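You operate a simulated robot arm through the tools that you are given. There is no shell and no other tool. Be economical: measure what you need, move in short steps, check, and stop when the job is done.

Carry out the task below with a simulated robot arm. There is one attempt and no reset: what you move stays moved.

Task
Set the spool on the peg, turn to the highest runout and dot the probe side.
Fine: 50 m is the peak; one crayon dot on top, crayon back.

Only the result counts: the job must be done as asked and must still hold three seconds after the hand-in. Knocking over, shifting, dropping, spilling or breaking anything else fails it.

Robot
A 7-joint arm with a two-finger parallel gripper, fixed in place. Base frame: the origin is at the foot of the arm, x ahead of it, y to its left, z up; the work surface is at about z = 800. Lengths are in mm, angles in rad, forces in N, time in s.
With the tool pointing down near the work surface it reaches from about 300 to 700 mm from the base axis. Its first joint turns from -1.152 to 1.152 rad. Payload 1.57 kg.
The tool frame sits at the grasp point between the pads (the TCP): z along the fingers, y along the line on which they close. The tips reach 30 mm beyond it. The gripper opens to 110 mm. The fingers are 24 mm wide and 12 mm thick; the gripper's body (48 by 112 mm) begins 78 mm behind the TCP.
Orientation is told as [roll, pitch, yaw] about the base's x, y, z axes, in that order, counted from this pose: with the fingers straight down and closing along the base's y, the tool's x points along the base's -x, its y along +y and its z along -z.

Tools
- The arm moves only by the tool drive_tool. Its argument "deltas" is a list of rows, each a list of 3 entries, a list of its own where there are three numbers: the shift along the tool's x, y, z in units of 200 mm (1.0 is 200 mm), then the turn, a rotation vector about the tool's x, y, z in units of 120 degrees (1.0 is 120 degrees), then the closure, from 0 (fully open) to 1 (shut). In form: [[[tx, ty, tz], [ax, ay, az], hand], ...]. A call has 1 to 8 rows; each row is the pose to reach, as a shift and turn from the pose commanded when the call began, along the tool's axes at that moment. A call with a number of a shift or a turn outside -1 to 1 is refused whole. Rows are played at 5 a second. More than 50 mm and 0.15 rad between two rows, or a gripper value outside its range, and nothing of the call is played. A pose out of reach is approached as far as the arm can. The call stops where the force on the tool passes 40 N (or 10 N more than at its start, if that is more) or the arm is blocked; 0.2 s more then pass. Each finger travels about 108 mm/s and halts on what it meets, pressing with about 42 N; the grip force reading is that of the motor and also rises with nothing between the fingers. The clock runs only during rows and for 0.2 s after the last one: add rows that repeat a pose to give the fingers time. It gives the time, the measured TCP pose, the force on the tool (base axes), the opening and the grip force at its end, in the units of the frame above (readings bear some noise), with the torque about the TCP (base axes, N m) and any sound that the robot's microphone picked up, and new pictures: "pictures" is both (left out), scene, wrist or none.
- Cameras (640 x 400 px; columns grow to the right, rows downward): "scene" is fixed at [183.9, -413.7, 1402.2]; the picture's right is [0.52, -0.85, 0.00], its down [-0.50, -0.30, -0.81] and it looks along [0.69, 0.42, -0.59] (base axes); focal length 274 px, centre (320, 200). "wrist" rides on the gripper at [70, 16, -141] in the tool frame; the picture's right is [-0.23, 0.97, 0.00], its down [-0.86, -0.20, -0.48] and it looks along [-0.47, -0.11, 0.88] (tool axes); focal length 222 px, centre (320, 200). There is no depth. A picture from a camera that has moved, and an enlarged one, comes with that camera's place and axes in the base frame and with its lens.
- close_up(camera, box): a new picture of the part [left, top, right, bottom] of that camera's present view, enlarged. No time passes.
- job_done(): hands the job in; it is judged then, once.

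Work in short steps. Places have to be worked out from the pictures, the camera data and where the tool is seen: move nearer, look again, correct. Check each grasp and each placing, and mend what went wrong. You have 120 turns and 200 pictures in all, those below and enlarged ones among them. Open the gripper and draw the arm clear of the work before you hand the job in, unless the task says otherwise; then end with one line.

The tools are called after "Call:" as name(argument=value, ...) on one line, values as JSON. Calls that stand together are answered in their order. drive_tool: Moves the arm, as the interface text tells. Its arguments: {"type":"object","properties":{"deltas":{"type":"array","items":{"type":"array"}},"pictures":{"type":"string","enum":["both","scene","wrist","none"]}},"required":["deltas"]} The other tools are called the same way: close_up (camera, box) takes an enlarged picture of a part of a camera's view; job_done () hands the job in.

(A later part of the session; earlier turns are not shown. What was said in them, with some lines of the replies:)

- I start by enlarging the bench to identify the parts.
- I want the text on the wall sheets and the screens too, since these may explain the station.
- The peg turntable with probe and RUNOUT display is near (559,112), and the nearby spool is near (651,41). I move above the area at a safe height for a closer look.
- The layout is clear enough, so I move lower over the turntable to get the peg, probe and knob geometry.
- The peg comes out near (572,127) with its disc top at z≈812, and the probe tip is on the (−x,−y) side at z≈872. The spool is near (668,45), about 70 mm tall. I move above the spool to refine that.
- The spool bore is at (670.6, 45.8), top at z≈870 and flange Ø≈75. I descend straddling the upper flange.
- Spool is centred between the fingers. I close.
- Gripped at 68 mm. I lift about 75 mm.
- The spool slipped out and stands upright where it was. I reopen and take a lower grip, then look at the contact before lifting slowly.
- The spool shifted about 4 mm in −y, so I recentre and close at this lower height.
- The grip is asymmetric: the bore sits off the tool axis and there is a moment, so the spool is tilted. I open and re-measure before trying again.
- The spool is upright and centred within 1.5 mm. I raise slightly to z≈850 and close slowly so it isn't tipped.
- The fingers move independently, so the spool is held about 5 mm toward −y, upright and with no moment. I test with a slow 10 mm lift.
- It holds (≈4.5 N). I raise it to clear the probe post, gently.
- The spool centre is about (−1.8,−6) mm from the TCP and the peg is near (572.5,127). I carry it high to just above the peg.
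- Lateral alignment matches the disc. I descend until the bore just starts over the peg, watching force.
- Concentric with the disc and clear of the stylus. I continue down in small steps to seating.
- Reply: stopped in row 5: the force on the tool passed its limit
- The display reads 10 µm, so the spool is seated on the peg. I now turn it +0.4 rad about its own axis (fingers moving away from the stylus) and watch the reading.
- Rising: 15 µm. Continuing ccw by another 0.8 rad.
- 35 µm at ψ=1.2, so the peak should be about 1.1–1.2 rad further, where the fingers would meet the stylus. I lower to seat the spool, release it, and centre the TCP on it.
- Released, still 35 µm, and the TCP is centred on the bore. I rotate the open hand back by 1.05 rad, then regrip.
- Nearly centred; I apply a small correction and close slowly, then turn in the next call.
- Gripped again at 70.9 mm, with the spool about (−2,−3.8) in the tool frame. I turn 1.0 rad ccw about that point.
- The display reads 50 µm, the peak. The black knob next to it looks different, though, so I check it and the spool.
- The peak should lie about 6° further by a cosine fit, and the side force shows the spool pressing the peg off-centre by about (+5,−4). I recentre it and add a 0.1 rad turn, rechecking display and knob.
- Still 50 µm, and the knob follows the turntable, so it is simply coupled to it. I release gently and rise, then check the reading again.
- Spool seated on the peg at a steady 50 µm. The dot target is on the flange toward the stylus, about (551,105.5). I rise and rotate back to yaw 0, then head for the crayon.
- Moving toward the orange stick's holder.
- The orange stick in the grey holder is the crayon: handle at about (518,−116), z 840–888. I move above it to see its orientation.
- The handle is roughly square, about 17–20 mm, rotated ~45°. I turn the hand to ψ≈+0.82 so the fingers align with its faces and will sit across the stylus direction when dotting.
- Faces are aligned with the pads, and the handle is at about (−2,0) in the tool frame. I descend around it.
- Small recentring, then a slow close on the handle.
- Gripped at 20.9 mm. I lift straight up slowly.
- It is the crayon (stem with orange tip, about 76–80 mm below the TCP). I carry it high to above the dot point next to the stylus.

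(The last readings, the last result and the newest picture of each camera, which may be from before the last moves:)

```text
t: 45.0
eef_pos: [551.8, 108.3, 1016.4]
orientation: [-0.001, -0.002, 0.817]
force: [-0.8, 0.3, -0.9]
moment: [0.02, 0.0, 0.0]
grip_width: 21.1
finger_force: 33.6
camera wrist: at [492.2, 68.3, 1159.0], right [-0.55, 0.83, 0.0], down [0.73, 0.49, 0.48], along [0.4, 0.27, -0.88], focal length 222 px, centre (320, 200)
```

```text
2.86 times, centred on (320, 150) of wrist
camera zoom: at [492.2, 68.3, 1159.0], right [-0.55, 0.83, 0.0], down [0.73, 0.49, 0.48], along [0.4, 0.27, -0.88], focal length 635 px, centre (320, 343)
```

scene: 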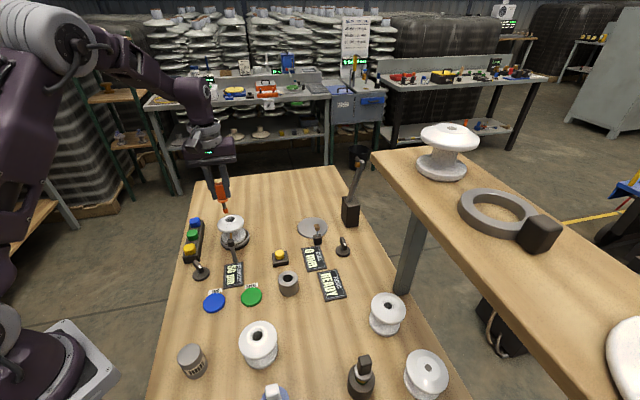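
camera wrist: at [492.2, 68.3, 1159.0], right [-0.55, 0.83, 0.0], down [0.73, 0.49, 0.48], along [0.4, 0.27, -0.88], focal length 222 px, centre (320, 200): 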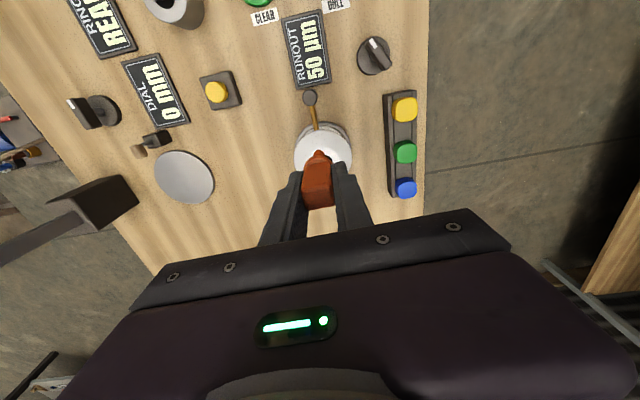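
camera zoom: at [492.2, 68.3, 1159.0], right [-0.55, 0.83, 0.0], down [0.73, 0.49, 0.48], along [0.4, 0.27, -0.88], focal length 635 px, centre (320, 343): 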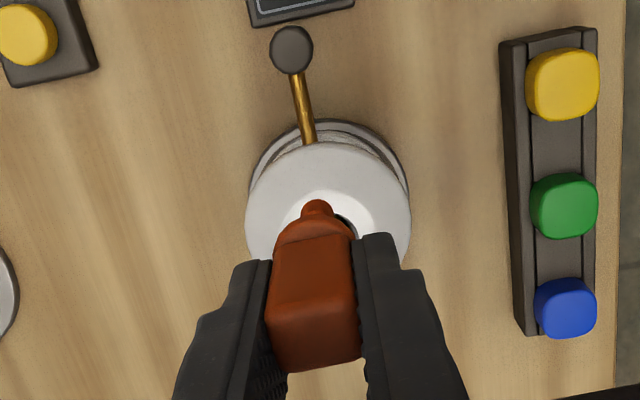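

Looks well aligned. I descend until the tip is near the flange and check.

Call:
drive_tool(deltas=[[[0, 0, 0.06], [0, 0, 0], 1], [[0, 0, 0.12], [0, 0, 0], 1], [[0, 0, 0.17], [0, 0, 0], 1], [[0, 0, 0.2], [0, 0, 0], 1]], pictures="wrist")

Call:
close_up(camera="scene", box=[200, 180, 260, 260])

Call:
close_up(camera="wrist", box=[260, 90, 380, 190])

```text
t: 46.0
eef_pos: [552.3, 106.8, 977.4]
orientation: [-0.002, -0.003, 0.817]
force: [0.1, -0.1, -0.1]
moment: [0.0, 0.02, 0.0]
grip_width: 21.2
finger_force: 33.9
camera wrist: at [492.6, 67.7, 1119.5], right [-0.55, 0.83, 0.0], down [0.73, 0.49, 0.48], along [0.4, 0.27, -0.88], focal length 222 px, centre (320, 200)
```

wrist: 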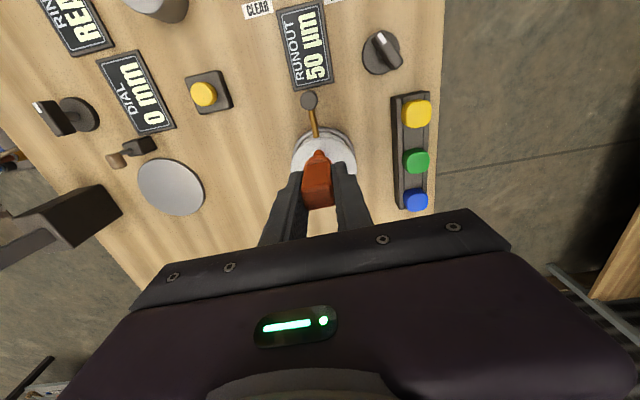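

```text
5.00 times, centred on (230, 220) of scene
camera zoom: at [183.9, -413.7, 1402.2], right [0.52, -0.85, 0.0], down [-0.5, -0.3, -0.81], along [0.69, 0.42, -0.59], focal length 1368 px, centre (770, 100)
```

zoom: 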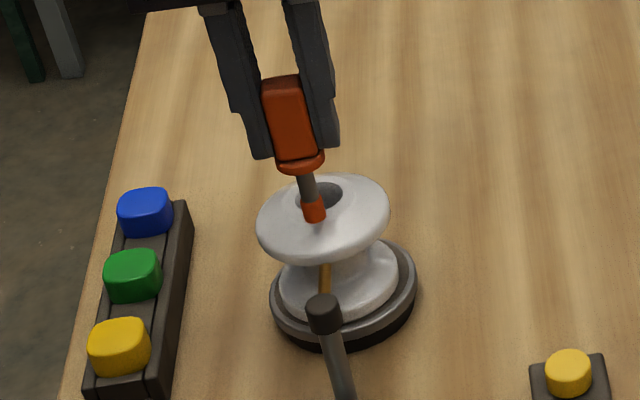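

```text
4.00 times, centred on (320, 140) of wrist
camera zoom: at [492.6, 67.7, 1119.5], right [-0.55, 0.83, 0.0], down [0.73, 0.49, 0.48], along [0.4, 0.27, -0.88], focal length 888 px, centre (320, 440)
```

zoom: 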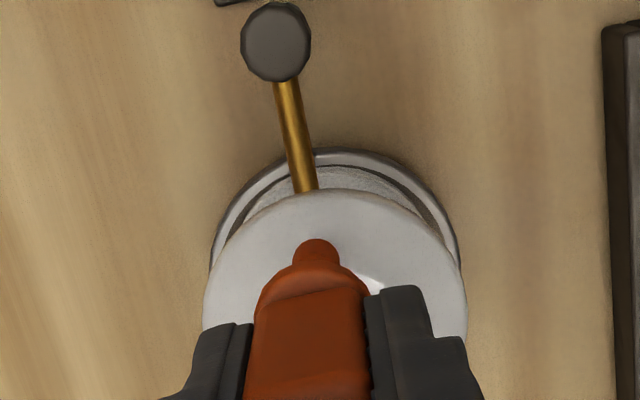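

On line with the stylus, between bore and rim. I creep down in small steps, watching for contact force.

Call:
drive_tool(deltas=[[[0, 0, 0.015], [0, 0, 0], 1], [[0, 0, 0.03], [0, 0, 0], 1], [[0, 0, 0.045], [0, 0, 0], 1]], pictures="none")

Call:
close_up(camera="scene", box=[210, 200, 255, 250])

```text
t: 46.8
eef_pos: [551.9, 106.9, 971.1]
orientation: [-0.004, -0.005, 0.819]
force: [-3.0, -0.9, 17.1]
moment: [-0.03, 0.22, 0.06]
grip_width: 20.9
finger_force: 33.2
```

```text
8.00 times, centred on (232, 225) of scene
camera zoom: at [183.6, -413.8, 1402.2], right [0.52, -0.85, 0.0], down [-0.5, -0.3, -0.81], along [0.69, 0.42, -0.59], focal length 2188 px, centre (1020, 0)
```

zoom: 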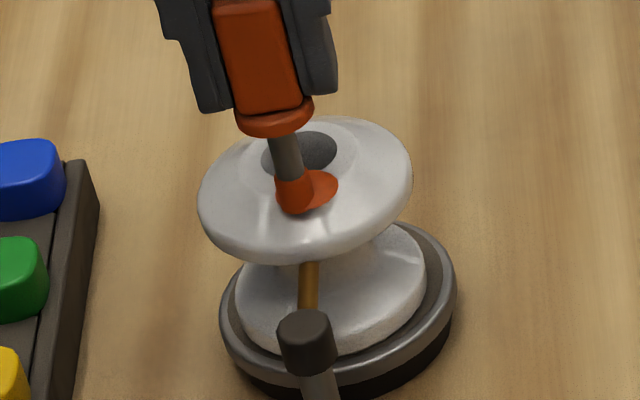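

Contact made and an orange mark is visible. I lift straight up at once.

Call:
drive_tool(deltas=[[[0, 0, -0.05], [0, 0, 0], 1], [[0, 0, -0.15], [0, 0, 0], 1], [[0, 0, -0.3], [0, 0, 0], 1]], pictures="none")

Call:
close_up(camera="scene", box=[210, 200, 270, 290])

Call:
close_up(camera="wrist", box=[240, 40, 400, 200])

```text
t: 47.5
eef_pos: [551.0, 107.9, 1029.7]
orientation: [-0.001, -0.004, 0.817]
force: [0.7, 0.5, -0.2]
moment: [-0.01, -0.02, -0.01]
grip_width: 20.9
finger_force: 33.9
```

```text
4.44 times, centred on (240, 245) of scene
camera zoom: at [183.9, -413.7, 1402.2], right [0.52, -0.85, 0.0], down [-0.5, -0.3, -0.81], along [0.69, 0.42, -0.59], focal length 1216 px, centre (676, 0)
```

zoom: 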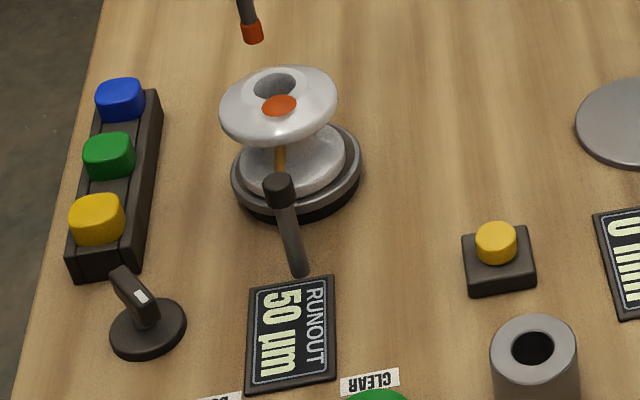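

```text
2.50 times, centred on (320, 120) of wrist
camera zoom: at [492.3, 67.7, 1171.3], right [-0.55, 0.83, 0.0], down [0.73, 0.49, 0.48], along [0.4, 0.27, -0.88], focal length 555 px, centre (320, 400)
```

zoom: 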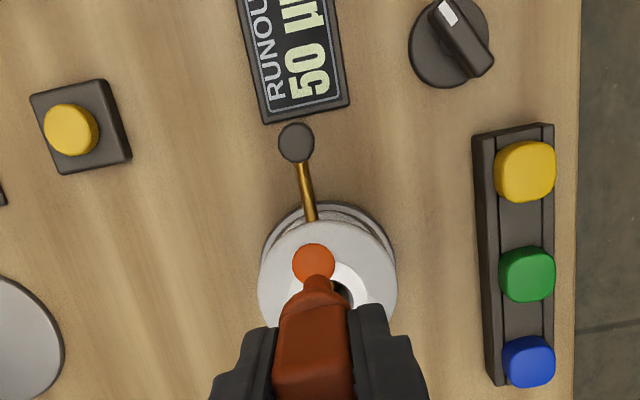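

A single dot on the probe side, and still 50 µm. I return the crayon by reversing the carry move.

Call:
drive_tool(deltas=[[[0.08, -0.058, 0], [0, 0, 0], 1], [[0.23, -0.166, 0], [0, 0, 0], 1], [[0.39, -0.281, 0], [0, 0, 0], 1], [[0.55, -0.396, 0], [0, 0, 0], 1], [[0.7, -0.504, 0], [0, 0, 0], 1], [[0.83, -0.598, 0], [0, 0, 0], 1], [[0.909, -0.655, 0.1], [0, 0, 0], 1], [[0.909, -0.655, 0.255], [0, 0, 0], 1]])

Call:
close_up(camera="scene", box=[240, 190, 340, 310])

Call:
close_up(camera="wrist", box=[240, 100, 400, 240])

```text
t: 49.4
eef_pos: [523.6, -115.4, 976.3]
orientation: [-0.004, -0.003, 0.816]
force: [0.5, 0.6, -0.1]
moment: [0.01, 0.01, -0.01]
grip_width: 20.9
finger_force: 34.4
camera wrist: at [463.3, -155.3, 1119.2], right [-0.55, 0.83, 0.0], down [0.73, 0.49, 0.48], along [0.4, 0.27, -0.88], focal length 222 px, centre (320, 200)
```

scene: 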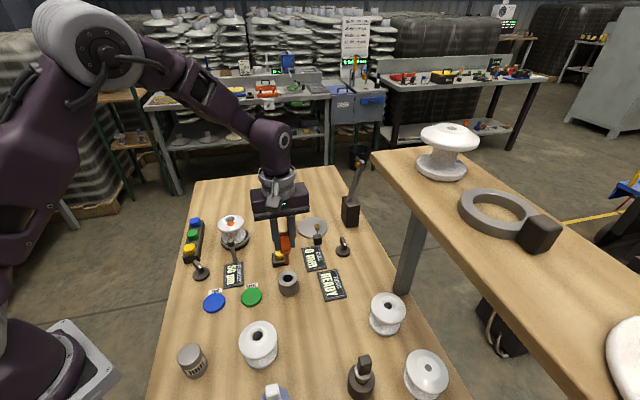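
wrist: 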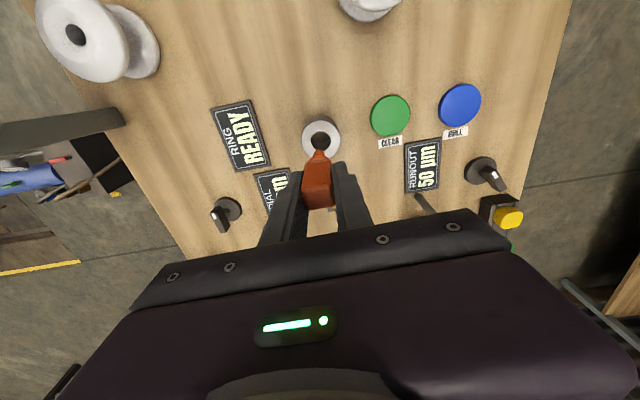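

```text
3.33 times, centred on (290, 250) of scene
camera zoom: at [183.9, -413.7, 1402.2], right [0.52, -0.85, 0.0], down [-0.5, -0.3, -0.81], along [0.69, 0.42, -0.59], focal length 912 px, centre (420, 33)
```

zoom: 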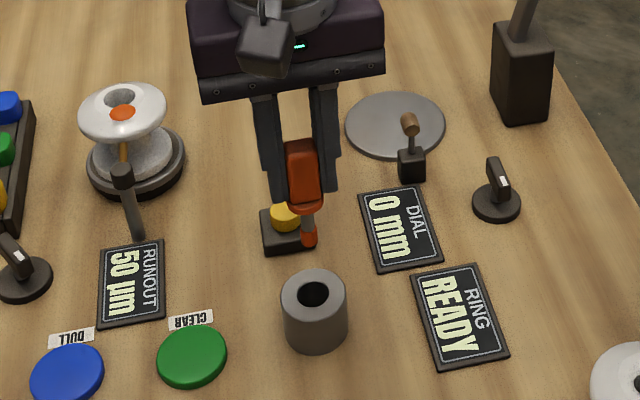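

```text
2.86 times, centred on (320, 170) of wrist
camera zoom: at [463.3, -155.3, 1119.2], right [-0.55, 0.83, 0.0], down [0.73, 0.49, 0.48], along [0.4, 0.27, -0.88], focal length 635 px, centre (320, 286)
```

zoom: 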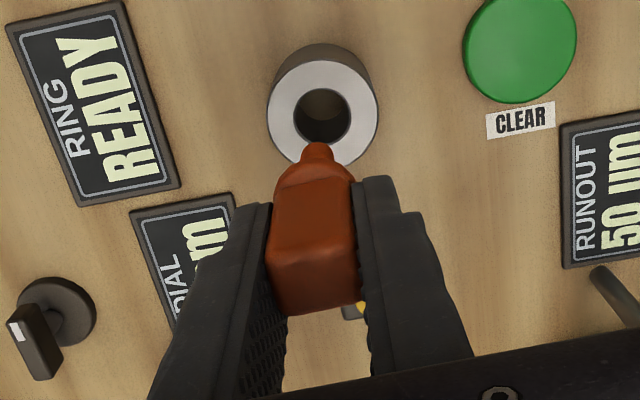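

The view matches the lift-out pose. I lower into the holder gradually.

Call:
drive_tool(deltas=[[[0, 0, 0.08], [0, 0, 0], 1], [[0, 0, 0.15], [0, 0, 0], 1], [[0, 0, 0.22], [0, 0, 0], 1], [[0, 0, 0.29], [0, 0, 0], 1], [[0, 0, 0.36], [0, 0, 0], 1], [[0, 0, 0.42], [0, 0, 0], 1], [[0, 0, 0.47], [0, 0, 0], 1], [[0, 0, 0.485], [0, 0, 0], 1]], pictures="wrist")

Call:
close_up(camera="scene", box=[250, 230, 330, 310])

```text
t: 51.1
eef_pos: [524.5, -115.3, 881.0]
orientation: [-0.001, -0.004, 0.819]
force: [0.6, 0.3, 0.2]
moment: [-0.02, -0.02, 0.03]
grip_width: 21.4
finger_force: 34.5
camera wrist: at [464.4, -154.5, 1022.3], right [-0.55, 0.83, 0.0], down [0.73, 0.49, 0.48], along [0.4, 0.27, -0.88], focal length 222 px, centre (320, 200)
```

wrist: 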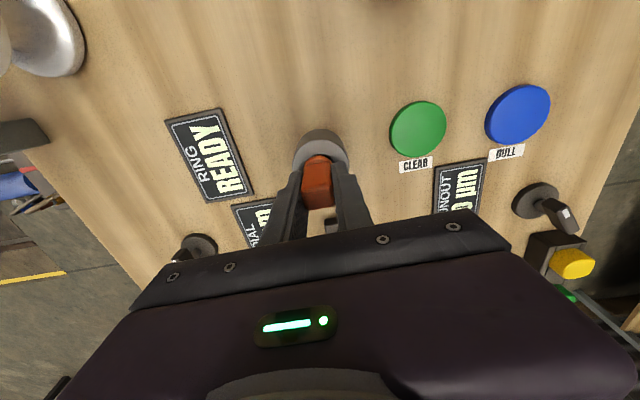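

```text
5.00 times, centred on (290, 270) of scene
camera zoom: at [183.9, -413.7, 1402.2], right [0.52, -0.85, 0.0], down [-0.5, -0.3, -0.81], along [0.69, 0.42, -0.59], focal length 1368 px, centre (470, -150)
```

zoom: 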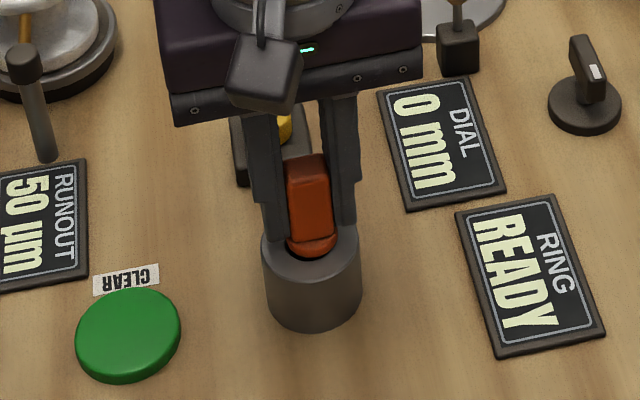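

In the hole and about 3 mm above its seat. I lower the rest.

Call:
drive_tool(deltas=[[[0, 0, 0.006], [0, 0, 0], 1], [[0, 0, 0.012], [0, 0, 0], 1], [[0, 0, 0.017], [0, 0, 0], 1]], pictures="none")

Call:
close_up(camera="scene", box=[250, 230, 330, 310])

```text
t: 52.0
eef_pos: [524.2, -115.3, 878.7]
orientation: [-0.003, -0.005, 0.817]
force: [-4.2, 0.2, 16.1]
moment: [0.02, 0.13, -0.01]
grip_width: 21.0
finger_force: 34.4
```

```text
5.00 times, centred on (290, 270) of scene
camera zoom: at [183.6, -413.6, 1402.3], right [0.52, -0.85, 0.0], down [-0.5, -0.3, -0.81], along [0.69, 0.42, -0.59], focal length 1368 px, centre (470, -150)
```

zoom: 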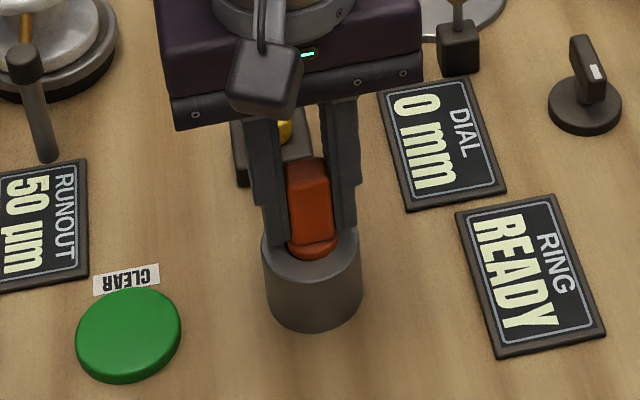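

Seated (16 N contact). I open slowly and rise straight up.

Call:
drive_tool(deltas=[[[0, 0, -0.003], [0, 0, 0], 0.8], [[0, 0, -0.003], [0, 0, 0], 0.7], [[0, 0, -0.003], [0, 0, 0], 0.55], [[0, 0, -0.003], [0, 0, 0], 0.5], [[0, 0, -0.1], [0, 0, 0], 0.5], [[0, 0, -0.25], [0, 0, 0], 0.5], [[0, 0, -0.45], [0, 0, 0], 0.5], [[0, 0, -0.65], [0, 0, 0], 0.3]])

Call:
close_up(camera="scene", box=[180, 200, 360, 310])

```text
t: 53.8
eef_pos: [523.9, -114.3, 1005.9]
orientation: [-0.002, -0.003, 0.817]
force: [-0.2, 0.2, 0.8]
moment: [0.0, 0.0, 0.02]
grip_width: 76.9
finger_force: 0.1
camera wrist: at [464.3, -154.3, 1148.6], right [-0.55, 0.83, 0.0], down [0.73, 0.49, 0.48], along [0.4, 0.27, -0.88], focal length 222 px, centre (320, 200)
```

scene: 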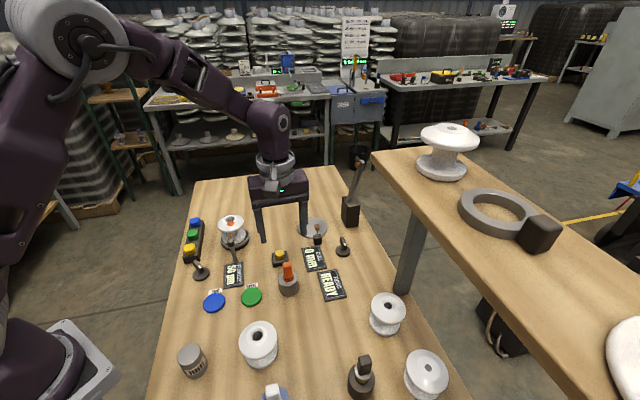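
wrist: 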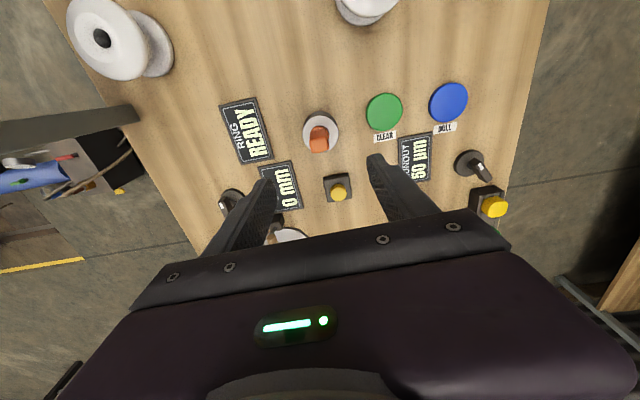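

```text
3.56 times, centred on (270, 255) of scene
camera zoom: at [183.9, -413.7, 1402.2], right [0.52, -0.85, 0.0], down [-0.5, -0.3, -0.81], along [0.69, 0.42, -0.59], focal length 973 px, centre (498, 4)
```

zoom: 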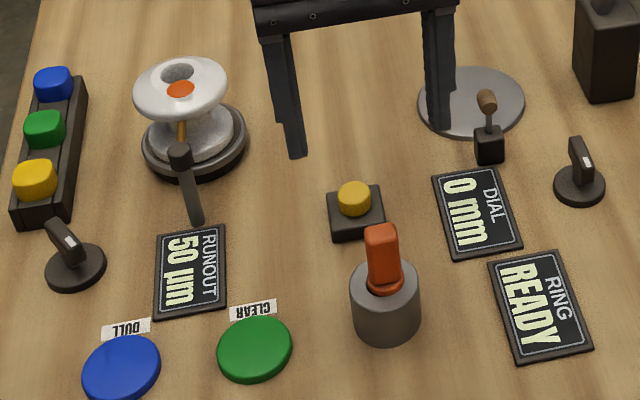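

The crayon is back in its holder; a close look will show whether it is fully seated.

Call:
close_up(camera="scene", box=[250, 250, 330, 310])

Call:
close_up(camera="wrist", box=[280, 90, 360, 170])

Call:
close_up(camera="scene", box=[205, 205, 265, 255])

```text
6.67 times, centred on (290, 280) of scene
camera zoom: at [183.9, -413.7, 1402.2], right [0.52, -0.85, 0.0], down [-0.5, -0.3, -0.81], along [0.69, 0.42, -0.59], focal length 1824 px, centre (520, -333)
```

zoom: 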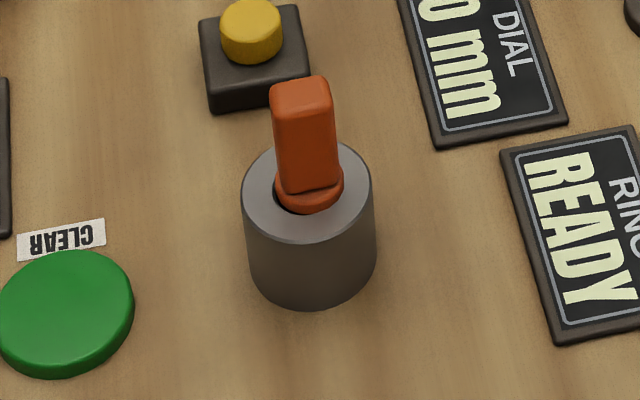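

```text
5.00 times, centred on (320, 130) of wrist
camera zoom: at [464.3, -154.3, 1148.6], right [-0.55, 0.83, 0.0], down [0.73, 0.49, 0.48], along [0.4, 0.27, -0.88], focal length 1111 px, centre (320, 550)
```

zoom: 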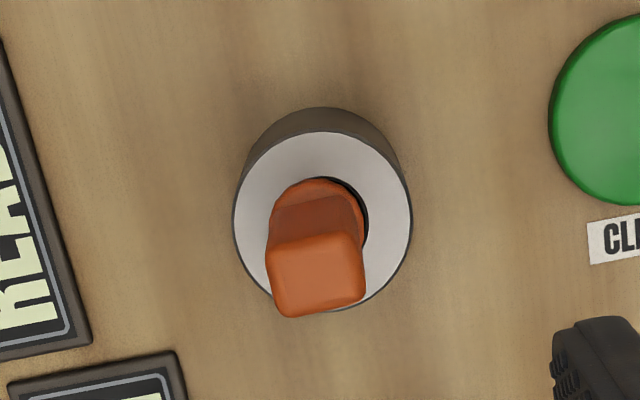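

```text
8.00 times, centred on (235, 230) of scene
camera zoom: at [183.9, -413.7, 1402.2], right [0.52, -0.85, 0.0], down [-0.5, -0.3, -0.81], along [0.69, 0.42, -0.59], focal length 2188 px, centre (1000, -40)
```

zoom: 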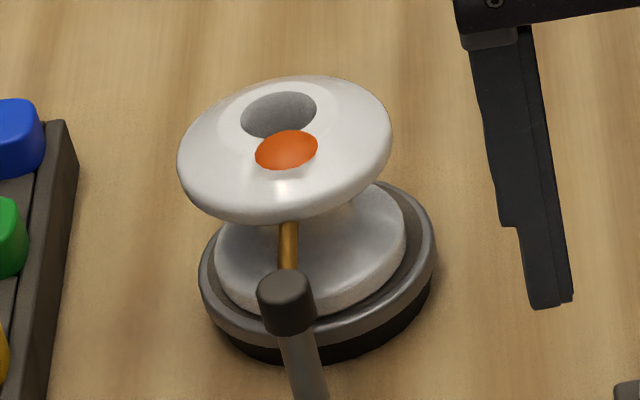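

Everything checks out: crayon seated, one dot on the probe side, 50 µm. I open fully and draw the arm clear.

Call:
drive_tool(deltas=[[[0.05, 0, -0.2], [0, 0, 0], 0], [[0.1, 0, -0.4], [0, 0, 0], 0], [[0.2, 0, -0.6], [0, 0, 0], 0], [[0.3, 0, -0.75], [0, 0, 0], 0], [[0.3, 0, -0.75], [0, 0, 0], 0]], pictures="scene")

```text
t: 55.0
eef_pos: [482.1, -159.4, 1157.6]
orientation: [-0.001, -0.002, 0.817]
force: [-0.2, 0.6, -0.2]
moment: [0.02, 0.0, 0.03]
grip_width: 110.0
finger_force: 0.0
```

scene: 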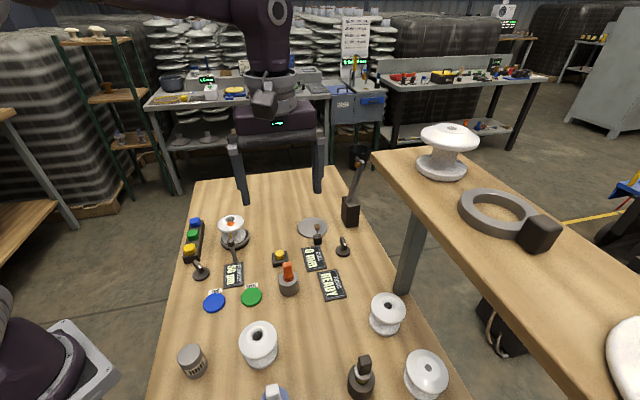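

The arm is clear and the scene is stable, so I hand the job in.

Call:
job_done()

```text
The job is handed in.
```

The spool is on the peg, turned to a steady 50 µm on the RUNOUT display; it has one crayon dot on top at the probe side, the crayon is back in its holder, and the arm is clear. I used the spool nearest the peg; it slipped once on the first grip and stayed upright.
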